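You operate a simulated robot arm through the tools that you are given. There is no shell and no other tool. Be economical: measure what you need, move in short steps, check, and stop when the job is done.

You run a simulated robot arm. Do the job below in one go: nothing can be reset, and whatever is moved stays where it is left.

TASK
Take the yellow speed sensor on the top of the teal cart and put it away on the top of the lift parts table.

The check looks at the end state, three seconds after you hand in, the way a careful person would. Anything else that was tipped, shoved, dropped, spilled or broken makes it a failure.

THE ROBOT
A 6-joint arm with a two-finger parallel gripper, fixed in place. Base frame: the origin is at the foot of the arm, x ahead of it, y to its left, z up. Readings come in mm, rad, newtons and seconds.
Its first joint turns from -1.152 to 1.152 rad. Payload 2.9 kg.
The tool frame sits at the grasp point between the pads (the TCP): z along the fingers, y along the line on which they close. The tips reach 30 mm beyond it. The gripper opens to 110 mm. The fingers are 20 mm wide and 10 mm thick; the gripper's body (48 by 112 mm) begins 55 mm behind the TCP.
Orientation is that of the tool frame in the base frame, as [roll, pitch, yaw] about the fixed x, y, z axes, in that order (R = Rz(yaw) Ry(pitch) Rx(roll)). With the fingers straight down and closing along the base's y, the tool's x points along the base's -x, its y along +y and its z along -z.

THE INTERFACE
- The arm moves only by the tool apply_moves. Its argument "commands" is a list of rows, each an object of numbers (a shift or turn left out is 0, a gripper value left out holds the last): "dx", "dy", "dz": the shift along the tool's x, y, z in mm; "wx", "wy", "wz": the turn, a rotation vector about the tool's x, y, z in rad; "claw": the finger opening in mm, from 0 to 110. In form: [{"dx": .., "dy": .., "dz": .., "wx": .., "wy": .., "wz": .., "claw": ..}, ...]. A call has 1 to 12 rows; each row is the pose to reach, as a shift and turn from the pose commanded when the call began, along the tool's axes at that moment. Each row takes 0.2 s and may step no farther than 50 mm and 0.15 rad from the row before; otherwise, or with a gripper value out of range, the whole call is refused. A pose out of reach is approached as far as the arm can. The call stops where the force on the tool passes 40 N (or 10 N more than at its start, if that is more) or the arm is blocked; 0.2 s more then pass. Each finger travels about 108 mm/s and halts on what it meets, pressing with about 40 N; the grip force reading is that of the motor and also rises with nothing between the fingers. The clock runs only during rows and for 0.2 s after the last one: add rows that repeat a pose to give the fingers time. It gives the time, the measured TCP pose, the force on the tool (base axes), the opening and the grip force at its end, in the units of the frame above (readings bear some noise).
- Cameras (640 x 400 px; columns grow to the right, rows downward): "scene" is fixed at [73.4, 429.1, 1383.1]; the picture's right is [-0.80, -0.61, 0.00], its down [-0.36, 0.47, -0.81] and it looks along [0.49, -0.64, -0.59] (base axes); focal length 319 px, centre (320, 200). "wrist" rides on the gripper at [-36, 0, -57] in the tool frame; the picture's right is [0.00, -1.00, 0.00], its down [0.97, 0.00, -0.24] and it looks along [0.24, 0.00, 0.97] (tool axes); focal length 218 px, centre (320, 200). There is no depth. A picture from a camera that has moved, and an enlarged one, comes with that camera's place and axes in the base frame and with its lens.
- grab_frame(camera): a new picture of that camera. No time passes.
- zoom(camera, box): a new picture of the part [left, top, right, bottom] of that camera's present view, enlarged. No time passes.
- sign_off(): hands the job in; it is judged then, once.

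Work in short steps. Places have to be worked out from the pictures, the camera data and where the tool is seen: move nearer, look again, correct. Check each grasp and each placing, and mend what went wrong. You have 90 turns and 42 pictures in all, those below and enlarged ones among them. Open the gripper and draw the arm clear of the work before you hand the job in, unless the task says otherwise; then end with one line.

The tools are called after "Request:" as name(argument=value, ...) on one line, values as JSON. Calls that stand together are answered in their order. apply_moves: Moves the arm, as the interface text tells. Its arguments: {"type":"object","properties":{"commands":{"type":"array","items":{"type":"object","properties":{"dx":{"type":"number"},"dy":{"type":"number"},"dz":{"type":"number"},"wx":{"type":"number"},"wy":{"type":"number"},"wz":{"type":"number"},"claw":{"type":"number"}}}}},"required":["commands"]} The other tools are called the same way: grab_frame (camera) takes a picture; zoom (camera, box) takes an enlarged picture of a part of a camera's view; sign_off () hands the job in.

At the start:

```text
time: 0.0
eef_pos: [493.6, 179.4, 1094.7]
tcp_rot: [-3.139, 0.001, -3.141]
force: [-0.1, -0.3, -0.1]
gripper_width: 110.0
gripper_force: 0.1
```

scene: 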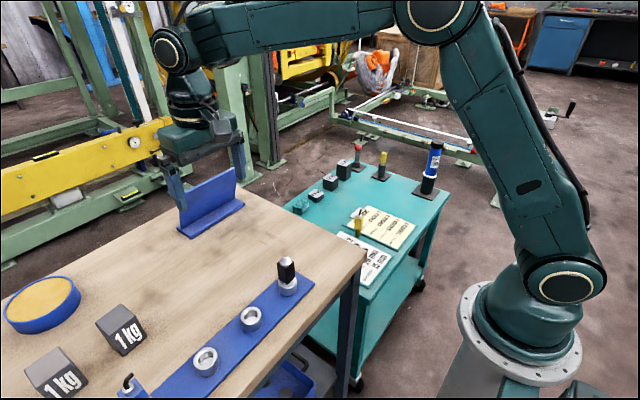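
wrist: 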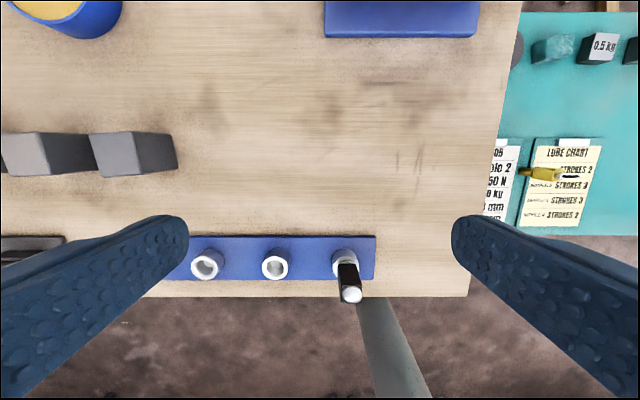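

I'll look closely at the cart and the table to identify the yellow sensor and the surroundings.

Request:
zoom(camera="scene", box=[270, 130, 460, 310])

Request:
zoom(camera="wrist", box=[460, 0, 640, 250])

Request:
zoom(camera="scene", box=[0, 150, 380, 400])

```text
2.22 times, centred on (365, 220) of scene
camera zoom: at [73.4, 429.1, 1383.1], right [-0.8, -0.61, 0.0], down [-0.36, 0.47, -0.81], along [0.49, -0.64, -0.59], focal length 709 px, centre (220, 156)
```

zoom: 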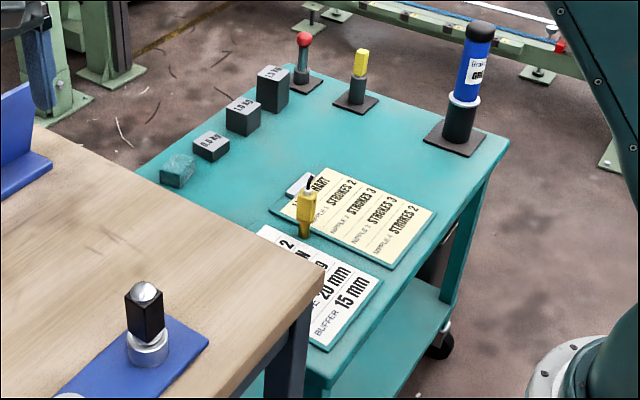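

```text
1.60 times, centred on (550, 125) of wrist
camera zoom: at [528.1, 180.1, 1150.8], right [0.0, -1.0, 0.0], down [-0.97, 0.0, 0.24], along [-0.24, 0.0, -0.97], focal length 349 px, centre (-48, 320)
```

zoom: 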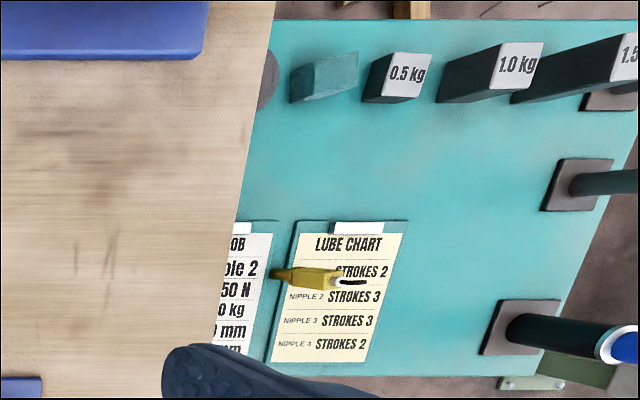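

```text
1.60 times, centred on (190, 275) of scene
camera zoom: at [73.4, 429.1, 1383.1], right [-0.8, -0.61, 0.0], down [-0.36, 0.47, -0.81], along [0.49, -0.64, -0.59], focal length 510 px, centre (528, 80)
```

zoom: 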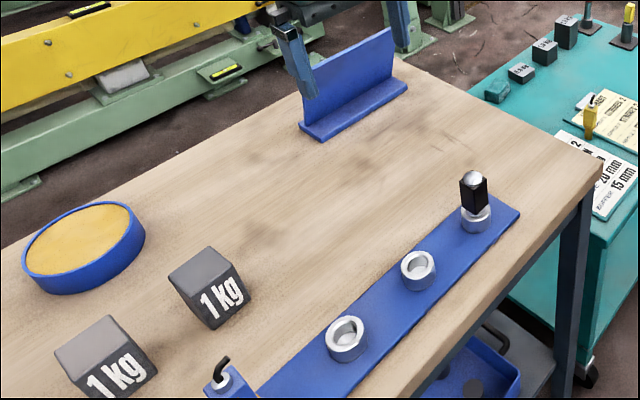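

Triangulating both views puts the wooden table top at z≈860 with its right edge at y≈-47. The sensor stands upright on the cart at about (470,-302), z 627–718. I'll move across at the current height.

Request:
apply_moves(commands=[{"dx": 2, "dy": -45}, {"dx": 5, "dy": -90}, {"dx": 8, "dy": -135}, {"dx": 11, "dy": -180}, {"dx": 14, "dy": -225}, {"dx": 17, "dy": -270}, {"dx": 20, "dy": -315}, {"dx": 22, "dy": -360}, {"dx": 24, "dy": -405}, {"dx": 24, "dy": -445}, {"dx": 24, "dy": -481}, {"dx": 24, "dy": -481}])

Request:
grab_frame(camera="wrist")

Request:
grab_frame(camera="scene")

```text
time: 2.6
eef_pos: [469.0, -302.1, 1094.2]
tcp_rot: [-3.141, -0.001, 3.141]
force: [-0.3, 0.2, 0.6]
gripper_width: 110.1
gripper_force: 0.1
```

```text
36 pictures are left
camera wrist: at [504.2, -301.9, 1151.0], right [0.0, -1.0, 0.0], down [-0.97, 0.0, 0.24], along [-0.24, 0.0, -0.97], focal length 218 px, centre (320, 200)
```

wrist: 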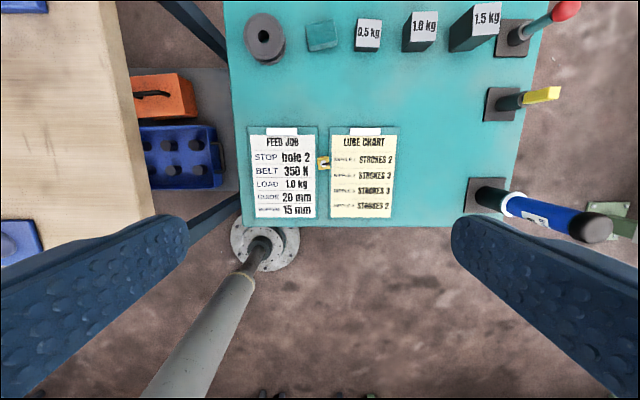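

```text
35 pictures are left
```

scene: 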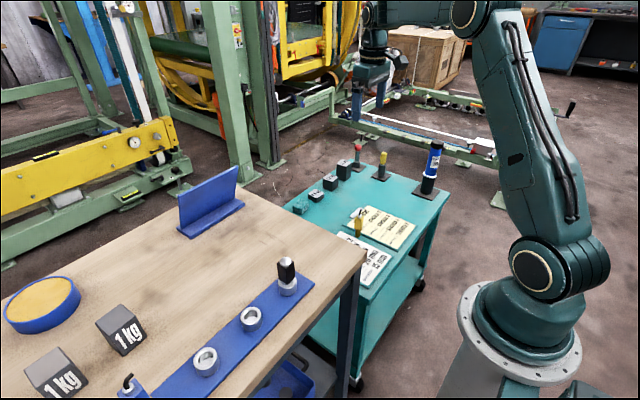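

The sensor stands at about (470,-310) between the two cards. I'll descend to z≈870 and look closer.

Request:
apply_moves(commands=[{"dz": 45, "dy": -3}, {"dz": 90, "dy": -6}, {"dz": 135, "dy": -6}, {"dz": 180, "dy": -6}, {"dz": 225, "dy": -6}, {"dz": 225, "dy": -6}])

Request:
grab_frame(camera="wrist")

Request:
zoom(camera="scene", box=[320, 170, 420, 270])

```text
time: 4.0
eef_pos: [468.3, -307.6, 869.1]
tcp_rot: [3.141, 0.001, -3.141]
force: [0.4, 0.1, -0.7]
gripper_width: 110.1
gripper_force: 0.0
```

```text
34 pictures are left
camera wrist: at [503.8, -306.5, 925.6], right [0.0, -1.0, 0.0], down [-0.97, 0.0, 0.24], along [-0.24, 0.0, -0.97], focal length 218 px, centre (320, 200)
```

wrist: 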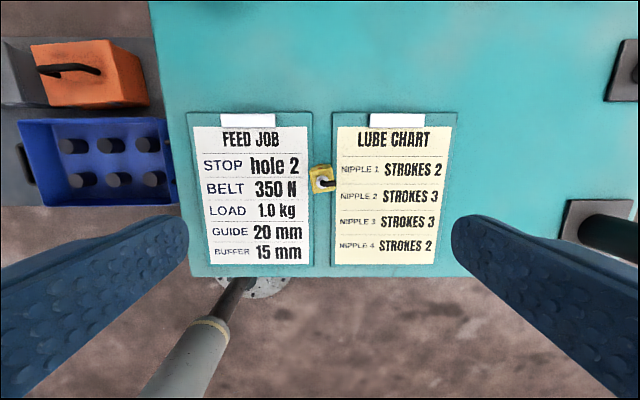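

```text
4.00 times, centred on (370, 220) of scene
camera zoom: at [73.4, 429.1, 1383.1], right [-0.8, -0.61, 0.0], down [-0.36, 0.47, -0.81], along [0.49, -0.64, -0.59], focal length 1276 px, centre (120, 120)
```

zoom: 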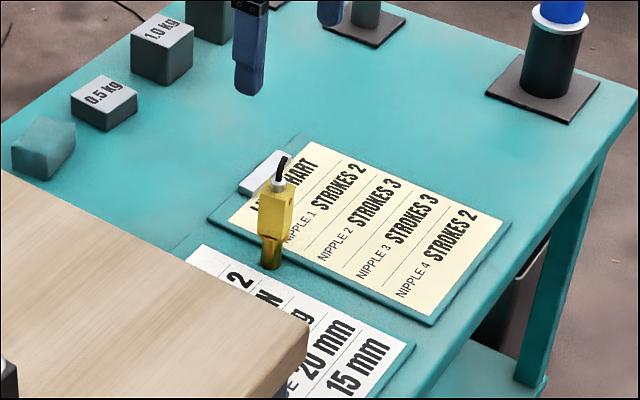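

The sensor has a box body on top of a narrow cylinder. I'll zoom in to check its rotation.

Request:
zoom(camera="wrist", box=[280, 150, 360, 210])

```text
6.67 times, centred on (320, 180) of wrist
camera zoom: at [503.8, -306.5, 925.6], right [0.0, -1.0, 0.0], down [-0.97, 0.0, 0.24], along [-0.24, 0.0, -0.97], focal length 1455 px, centre (320, 333)
```

zoom: 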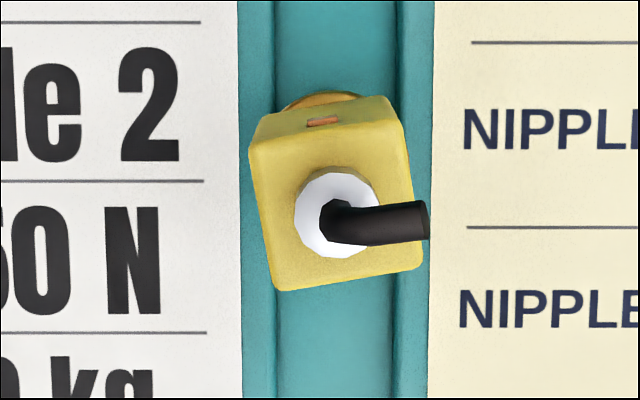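

The sensor body is about 21 mm square, rotated about 0.16 rad and centred near (470,-309), spanning z≈655–710. The cable leans toward -y, so I'll rotate the tool to close along x and keep the fingers off it.

Request:
apply_moves(commands=[{"wz": 0.1406}, {"wz": 0.2812}, {"wz": 0.4218}, {"wz": 0.5624}, {"wz": 0.703}, {"wz": 0.8436}, {"wz": 0.9842}, {"wz": 1.1248}, {"wz": 1.2654}, {"wz": 1.406}, {"wz": 1.406, "claw": 70}, {"wz": 1.406, "claw": 70}])

Request:
grab_frame(camera="wrist")

```text
time: 6.6
eef_pos: [468.1, -308.6, 870.5]
tcp_rot: [3.141, 0.001, 1.734]
force: [-1.2, -0.3, 0.1]
gripper_width: 70.1
gripper_force: 0.1
```

```text
31 pictures are left
camera wrist: at [474.0, -342.6, 925.9], right [-0.99, -0.16, 0.0], down [-0.16, 0.96, 0.24], along [-0.04, 0.24, -0.97], focal length 218 px, centre (320, 200)
```

wrist: 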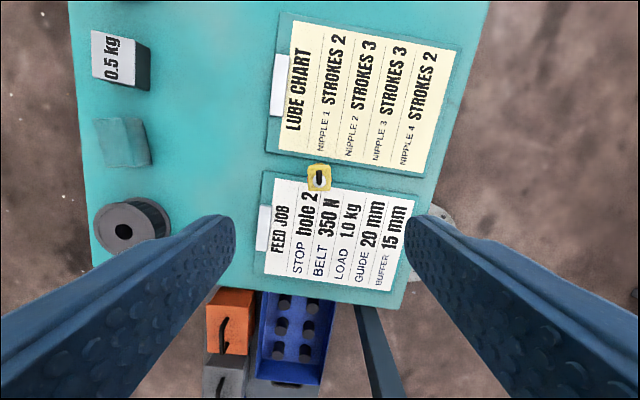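

Aligned with the body and centred to within about 1 mm. I'll descend to TCP z≈730 and check clearance.

Request:
apply_moves(commands=[{"dz": 40}, {"dz": 80}, {"dz": 115}, {"dz": 140}, {"dz": 140}])

Request:
grab_frame(camera="wrist")

Request:
zoom(camera="scene", box=[320, 170, 420, 270])

```text
time: 7.8
eef_pos: [469.6, -307.3, 729.8]
tcp_rot: [-3.141, 0.0, 1.736]
force: [0.6, 0.0, 0.3]
gripper_width: 70.0
gripper_force: 0.2
```

```text
30 pictures are left
camera wrist: at [474.0, -343.4, 785.4], right [-0.99, -0.16, 0.0], down [-0.16, 0.96, 0.24], along [-0.04, 0.24, -0.97], focal length 218 px, centre (320, 200)
```

wrist: 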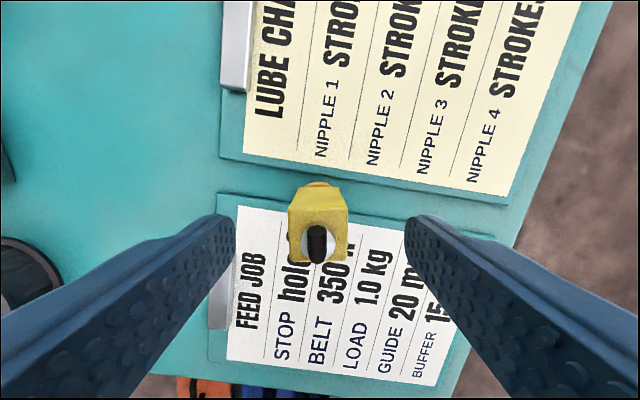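

```text
4.00 times, centred on (370, 220) of scene
camera zoom: at [73.4, 429.1, 1383.1], right [-0.8, -0.61, 0.0], down [-0.36, 0.47, -0.81], along [0.49, -0.64, -0.59], focal length 1276 px, centre (120, 120)
```

zoom: 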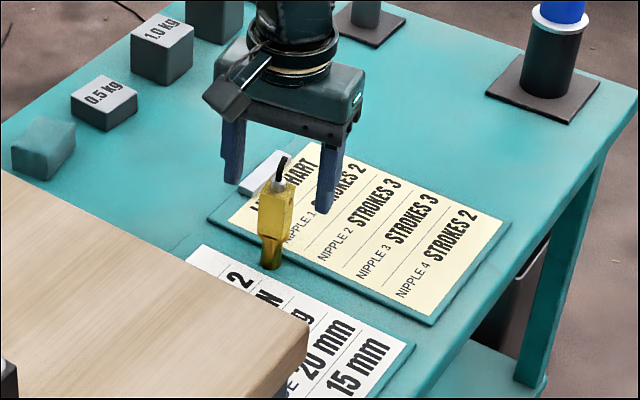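

Still centred. I'll descend to TCP z≈695, then close the fingers.

Request:
apply_moves(commands=[{"dz": 18, "dx": -1}, {"dz": 34, "dx": -1.5}, {"dz": 34, "dx": -1.5}, {"dz": 34, "dx": -1.5, "claw": 40}, {"dz": 34, "dx": -1.5, "claw": 28}, {"dz": 34, "dx": -1.5, "claw": 14}, {"dz": 34, "dx": -1.5, "claw": 14}, {"dz": 34, "dx": -1.5, "claw": 14}])

Request:
grab_frame(camera="wrist")

Request:
zoom(camera="scene", box=[320, 170, 420, 270])

```text
time: 9.6
eef_pos: [469.3, -309.7, 695.8]
tcp_rot: [-3.141, -0.001, 1.735]
force: [0.4, -1.1, -0.2]
gripper_width: 23.3
gripper_force: 39.6
```

```text
28 pictures are left
camera wrist: at [473.8, -344.4, 751.8], right [-0.99, -0.16, 0.0], down [-0.16, 0.96, 0.24], along [-0.04, 0.24, -0.97], focal length 218 px, centre (320, 200)
```

wrist: 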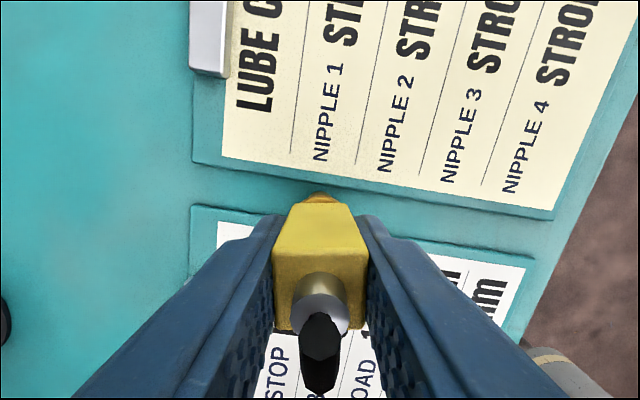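

```text
4.00 times, centred on (370, 220) of scene
camera zoom: at [73.4, 429.1, 1383.1], right [-0.8, -0.61, 0.0], down [-0.36, 0.47, -0.81], along [0.49, -0.64, -0.59], focal length 1276 px, centre (120, 120)
```

zoom: 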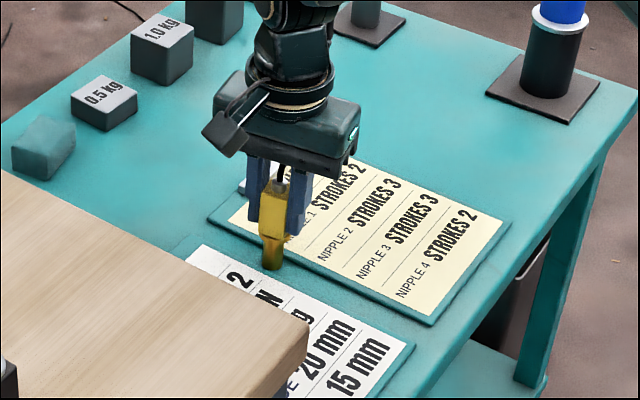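

Gripped at 23.3 mm. I'll lift straight up and check the hold.

Request:
apply_moves(commands=[{"dz": -10}, {"dz": -30}, {"dz": -60}, {"dz": -95}, {"dz": -130}, {"dz": -165}, {"dz": -200}, {"dz": -235}, {"dz": -270}, {"dz": -300}, {"dz": -310}, {"dz": -310}])

Request:
grab_frame(camera="scene")

Request:
grab_frame(camera="wrist")

```text
time: 12.2
eef_pos: [468.2, -308.7, 1005.7]
tcp_rot: [3.141, 0.0, 1.735]
force: [0.2, 0.7, -1.0]
gripper_width: 23.7
gripper_force: 39.9
```

```text
26 pictures are left
```

scene: 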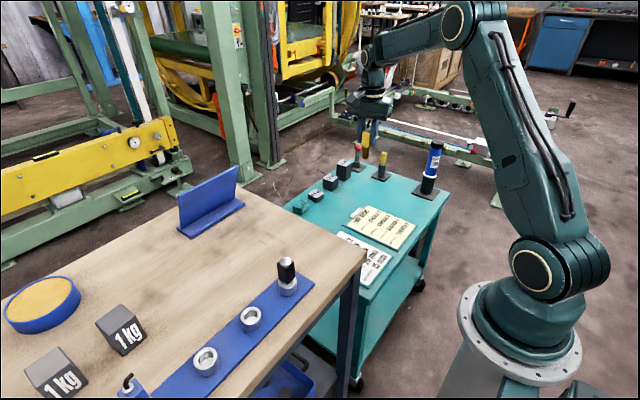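

```text
25 pictures are left
camera wrist: at [474.1, -343.7, 1062.0], right [-0.99, -0.16, 0.0], down [-0.16, 0.96, 0.24], along [-0.04, 0.24, -0.97], focal length 218 px, centre (320, 200)
```

wrist: 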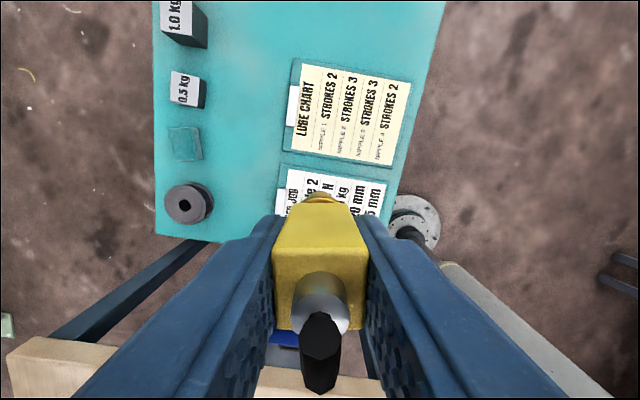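

The hold is steady. I'll carry it at this height to the clear area of the table near (510, 50).

Request:
apply_moves(commands=[{"dx": 20, "dy": 6}, {"dx": 55, "dy": 16}, {"dx": 92, "dy": 26}, {"dx": 130, "dy": 37}, {"dx": 170, "dy": 49}, {"dx": 210, "dy": 60}, {"dx": 250, "dy": 72}, {"dx": 288, "dy": 83}, {"dx": 320, "dy": 92}, {"dx": 340, "dy": 98}, {"dx": 347.5, "dy": 100}, {"dx": 347.5, "dy": 100}])

Request:
grab_frame(camera="scene")

Request:
zoom(camera="scene", box=[180, 80, 340, 240])

```text
time: 14.8
eef_pos: [510.1, 51.1, 1006.9]
tcp_rot: [3.142, -0.001, 1.736]
force: [-0.3, -0.6, -0.8]
gripper_width: 23.6
gripper_force: 39.7
```

```text
24 pictures are left
```

scene: 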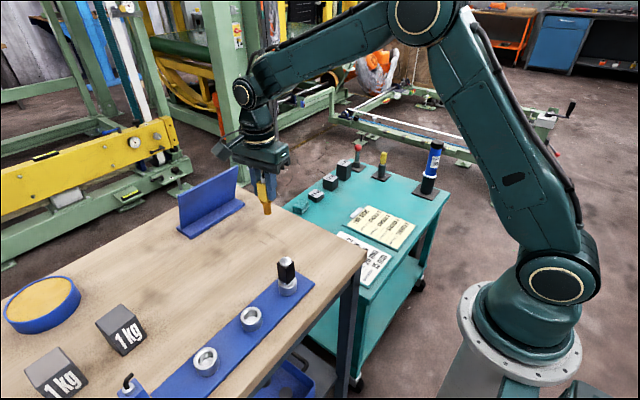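

```text
2.50 times, centred on (260, 160) of scene
camera zoom: at [73.4, 429.1, 1383.1], right [-0.8, -0.61, 0.0], down [-0.36, 0.47, -0.81], along [0.49, -0.64, -0.59], focal length 797 px, centre (470, 300)
```

zoom: 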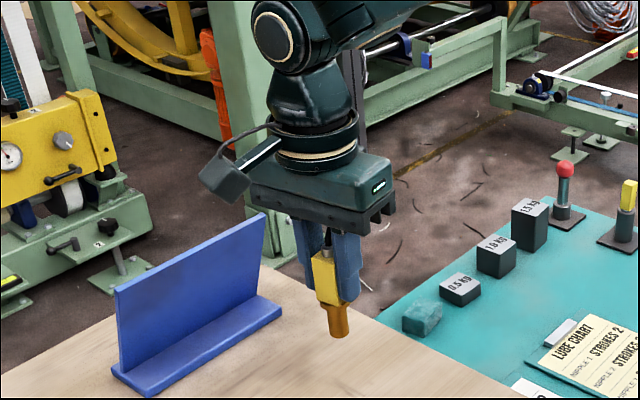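

The sensor bottom is about 65 mm above the table. I'll lower it to within about 15 mm and look again.

Request:
apply_moves(commands=[{"dz": 20}, {"dz": 38}, {"dz": 50}, {"dz": 50}])

Request:
zoom(camera="scene", box=[210, 150, 310, 250])

Request:
grab_frame(camera="wrist")

```text
time: 15.8
eef_pos: [510.5, 50.5, 954.7]
tcp_rot: [3.141, 0.001, 1.735]
force: [-0.7, -0.1, -1.9]
gripper_width: 23.5
gripper_force: 40.2
```

```text
4.00 times, centred on (260, 200) of scene
camera zoom: at [73.5, 429.1, 1383.1], right [-0.8, -0.61, 0.0], down [-0.36, 0.47, -0.81], along [0.49, -0.64, -0.59], focal length 1276 px, centre (560, 200)
```

zoom: 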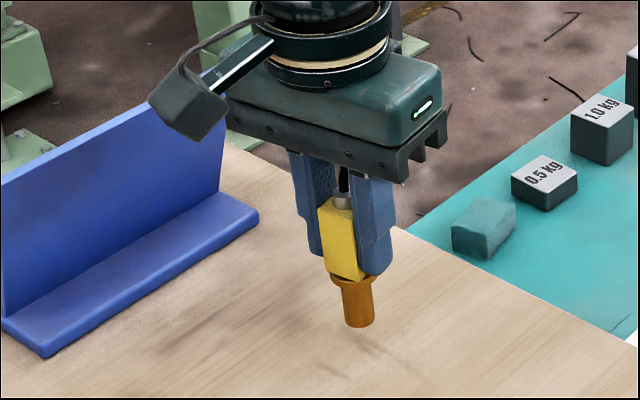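

```text
21 pictures are left
camera wrist: at [515.9, 15.4, 1011.2], right [-0.99, -0.16, 0.0], down [-0.16, 0.96, 0.24], along [-0.04, 0.24, -0.97], focal length 218 px, centre (320, 200)
```

wrist: 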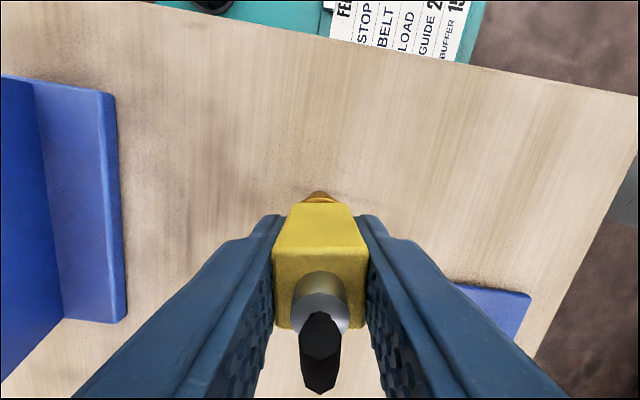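

It hangs upright over clear wood. I'll lower it slowly in small steps while watching the vertical force.

Request:
apply_moves(commands=[{"dz": 3}, {"dz": 6}, {"dz": 9}, {"dz": 9}])

Request:
apply_moves(commands=[{"dz": 1.5}, {"dz": 3}, {"dz": 3}])

Request:
zoom(camera="scene", box=[210, 150, 310, 250])

```text
time: 16.8
eef_pos: [510.8, 50.5, 945.0]
tcp_rot: [-3.141, 0.0, 1.736]
force: [0.4, -0.7, -1.7]
gripper_width: 23.2
gripper_force: 40.2
```

```text
time: 17.6
eef_pos: [511.2, 49.5, 944.0]
tcp_rot: [-3.14, 0.0, 1.734]
force: [-0.3, 0.4, -0.7]
gripper_width: 23.4
gripper_force: 40.0
```

```text
4.00 times, centred on (260, 200) of scene
camera zoom: at [73.5, 429.1, 1383.1], right [-0.8, -0.61, 0.0], down [-0.36, 0.47, -0.81], along [0.49, -0.64, -0.59], focal length 1276 px, centre (560, 200)
```

zoom: 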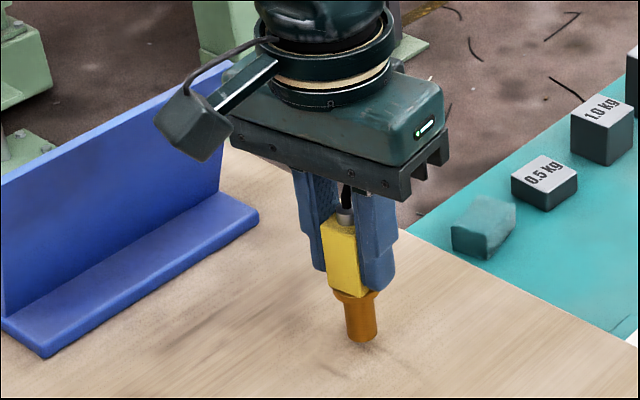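

Still no contact force, so I'll keep going in 3 mm steps.

Request:
apply_moves(commands=[{"dz": 1.5}, {"dz": 3}, {"dz": 3}])

Request:
apply_moves(commands=[{"dz": 1}, {"dz": 2}, {"dz": 2}])

Request:
zoom(camera="scene", box=[250, 200, 300, 250])

```text
time: 18.4
eef_pos: [511.1, 50.1, 940.2]
tcp_rot: [3.141, 0.001, 1.736]
force: [0.0, 1.0, -1.6]
gripper_width: 23.4
gripper_force: 40.3
```

```text
time: 19.2
eef_pos: [511.0, 50.7, 938.7]
tcp_rot: [-3.14, 0.002, 1.736]
force: [0.4, 0.8, -0.2]
gripper_width: 23.2
gripper_force: 40.1
```

```text
8.00 times, centred on (275, 225) of scene
camera zoom: at [73.5, 429.1, 1383.1], right [-0.8, -0.61, 0.0], down [-0.36, 0.47, -0.81], along [0.49, -0.64, -0.59], focal length 2551 px, centre (680, 0)
```

zoom: 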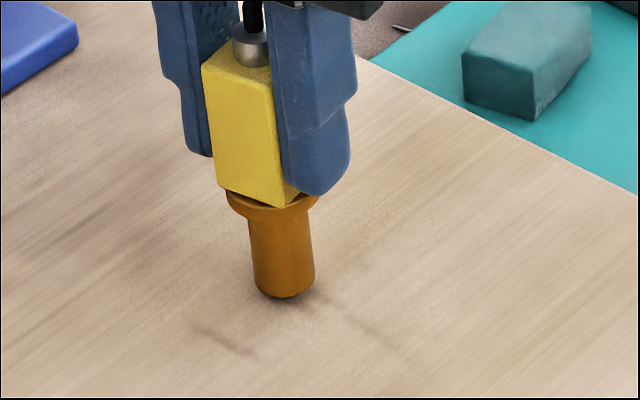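

No contact yet, so I'll continue down.

Request:
apply_moves(commands=[{"dz": 1}, {"dz": 2}, {"dz": 2}])

Request:
apply_moves(commands=[{"dz": 1}, {"dz": 2}, {"dz": 2}])

Request:
zoom(camera="scene", box=[250, 200, 300, 250])

```text
time: 20.0
eef_pos: [510.5, 51.2, 936.2]
tcp_rot: [3.141, 0.0, 1.735]
force: [-0.1, 0.4, -1.0]
gripper_width: 23.3
gripper_force: 39.9
```

```text
time: 20.8
eef_pos: [510.3, 50.3, 934.6]
tcp_rot: [3.14, 0.0, 1.736]
force: [-4.1, 0.6, 13.8]
gripper_width: 23.4
gripper_force: 40.3
```

```text
8.00 times, centred on (275, 225) of scene
camera zoom: at [73.1, 429.1, 1383.1], right [-0.8, -0.61, 0.0], down [-0.36, 0.47, -0.81], along [0.49, -0.64, -0.59], focal length 2551 px, centre (680, 0)
```

zoom: 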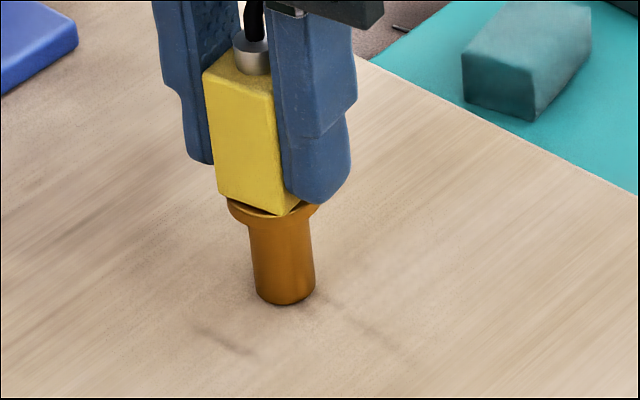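

Contact at 14 N. I'll ease up slightly to relieve the pressure, then open the fingers gradually.

Request:
apply_moves(commands=[{"dz": -0.5}, {"dz": -0.5}, {"dz": -0.5}])

```text
time: 21.6
eef_pos: [511.0, 50.2, 937.1]
tcp_rot: [3.139, 0.0, 1.736]
force: [-1.1, 0.4, 15.4]
gripper_width: 23.5
gripper_force: 39.8
```

Request:
apply_moves(commands=[{"dz": -0.7}, {"dz": -0.7}, {"dz": -0.7}])

```text
time: 22.4
eef_pos: [510.6, 50.4, 936.5]
tcp_rot: [3.141, -0.001, 1.734]
force: [1.3, 2.1, 4.4]
gripper_width: 23.6
gripper_force: 39.5
```

The contact force is down to about 4 N with the tool vertical. I'll release gently.

Request:
apply_moves(commands=[{"claw": 24}, {"claw": 26}, {"claw": 30}, {"claw": 36}, {"claw": 46}, {"claw": 60}, {"claw": 70}, {"claw": 70}])

Request:
zoom(camera="scene", box=[220, 160, 320, 260])

```text
time: 24.2
eef_pos: [510.2, 50.0, 936.2]
tcp_rot: [-3.14, 0.0, 1.734]
force: [-0.1, 0.1, -0.2]
gripper_width: 70.1
gripper_force: 0.0
```

```text
4.00 times, centred on (270, 210) of scene
camera zoom: at [73.4, 429.1, 1383.1], right [-0.8, -0.61, 0.0], down [-0.36, 0.47, -0.81], along [0.49, -0.64, -0.59], focal length 1276 px, centre (520, 160)
```

zoom: 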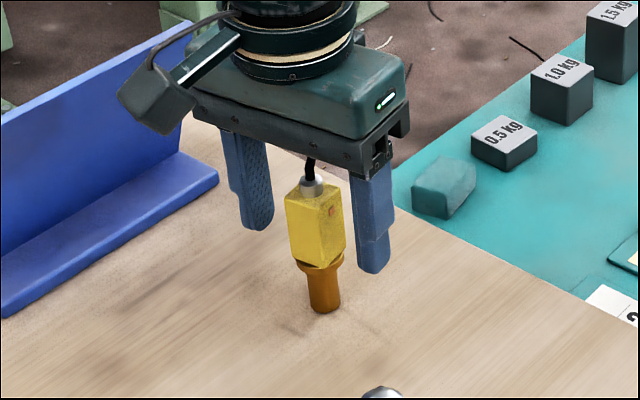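

The sensor is free, though its yaw seems changed. I'll check it with the wrist camera before moving.

Request:
grab_frame(camera="wrist")

Request:
apply_moves(commands=[{"claw": 70}, {"claw": 70}, {"claw": 70}, {"claw": 70}])

Request:
zoom(camera="scene", box=[220, 160, 320, 260])

```text
16 pictures are left
camera wrist: at [515.7, 14.9, 992.0], right [-0.99, -0.16, 0.0], down [-0.16, 0.96, 0.24], along [-0.04, 0.24, -0.97], focal length 218 px, centre (320, 200)
```

wrist: 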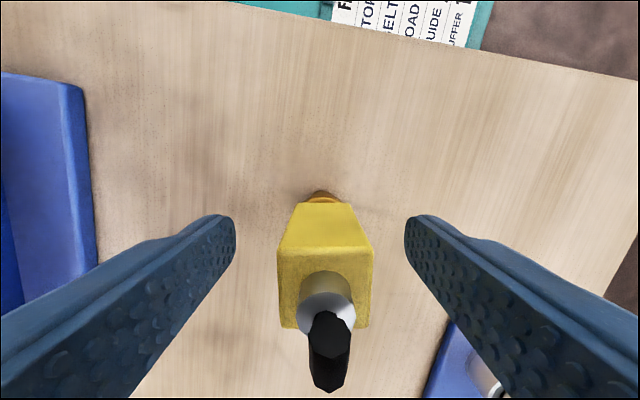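

```text
time: 25.2
eef_pos: [510.7, 50.8, 935.5]
tcp_rot: [-3.141, 0.001, 1.736]
force: [0.8, 0.4, 0.0]
gripper_width: 70.1
gripper_force: 0.1
```

```text
4.00 times, centred on (270, 210) of scene
camera zoom: at [73.4, 429.1, 1383.1], right [-0.8, -0.61, 0.0], down [-0.36, 0.47, -0.81], along [0.49, -0.64, -0.59], focal length 1276 px, centre (520, 160)
```

zoom: 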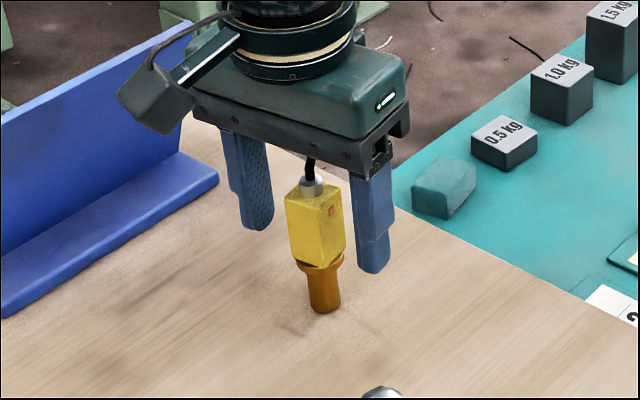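

Unchanged after a second, so it's standing upright and stable. I'll withdraw straight up and then verify.

Request:
apply_moves(commands=[{"dz": -10}, {"dz": -30}, {"dz": -60}, {"dz": -95}, {"dz": -130}, {"dz": -165}, {"dz": -165}])

Request:
grab_frame(camera="scene")

Request:
grab_frame(camera="wrist")

```text
time: 26.8
eef_pos: [510.0, 51.3, 1100.7]
tcp_rot: [-3.141, 0.0, 1.733]
force: [0.4, 0.0, -1.0]
gripper_width: 70.0
gripper_force: 0.2
```

```text
14 pictures are left
```

scene: 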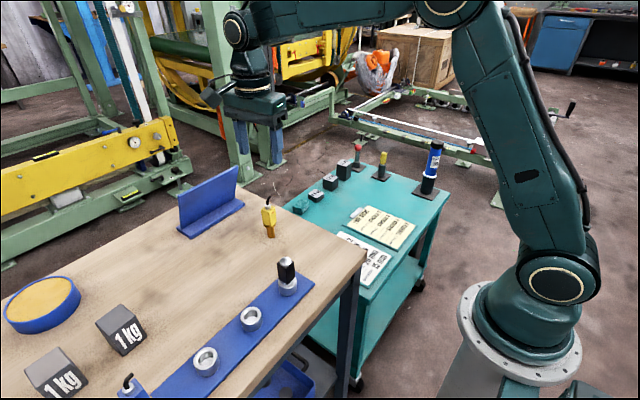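

```text
13 pictures are left
camera wrist: at [515.6, 15.6, 1157.5], right [-0.99, -0.16, 0.0], down [-0.16, 0.96, 0.24], along [-0.04, 0.24, -0.97], focal length 218 px, centre (320, 200)
```

wrist: 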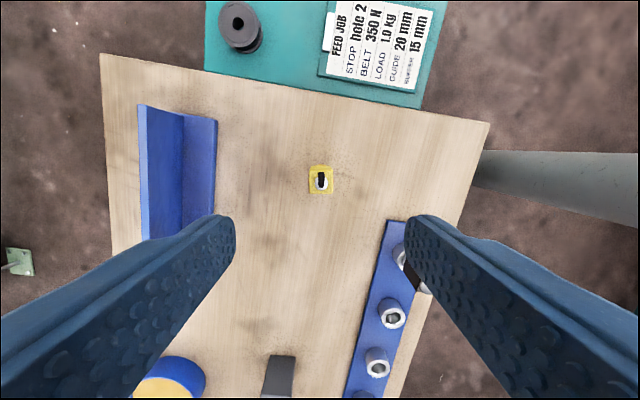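

The sensor stands upright on the table, everything else is undisturbed, and the open gripper is well clear. I'm handing in.

Request:
sign_off()

```text
The job is handed in.
```

The yellow speed sensor is now standing upright on a clear part of the lift parts table, at about (510, 50). I took the wooden table to be the lift parts table, since I saw no label. Nothing else was disturbed.
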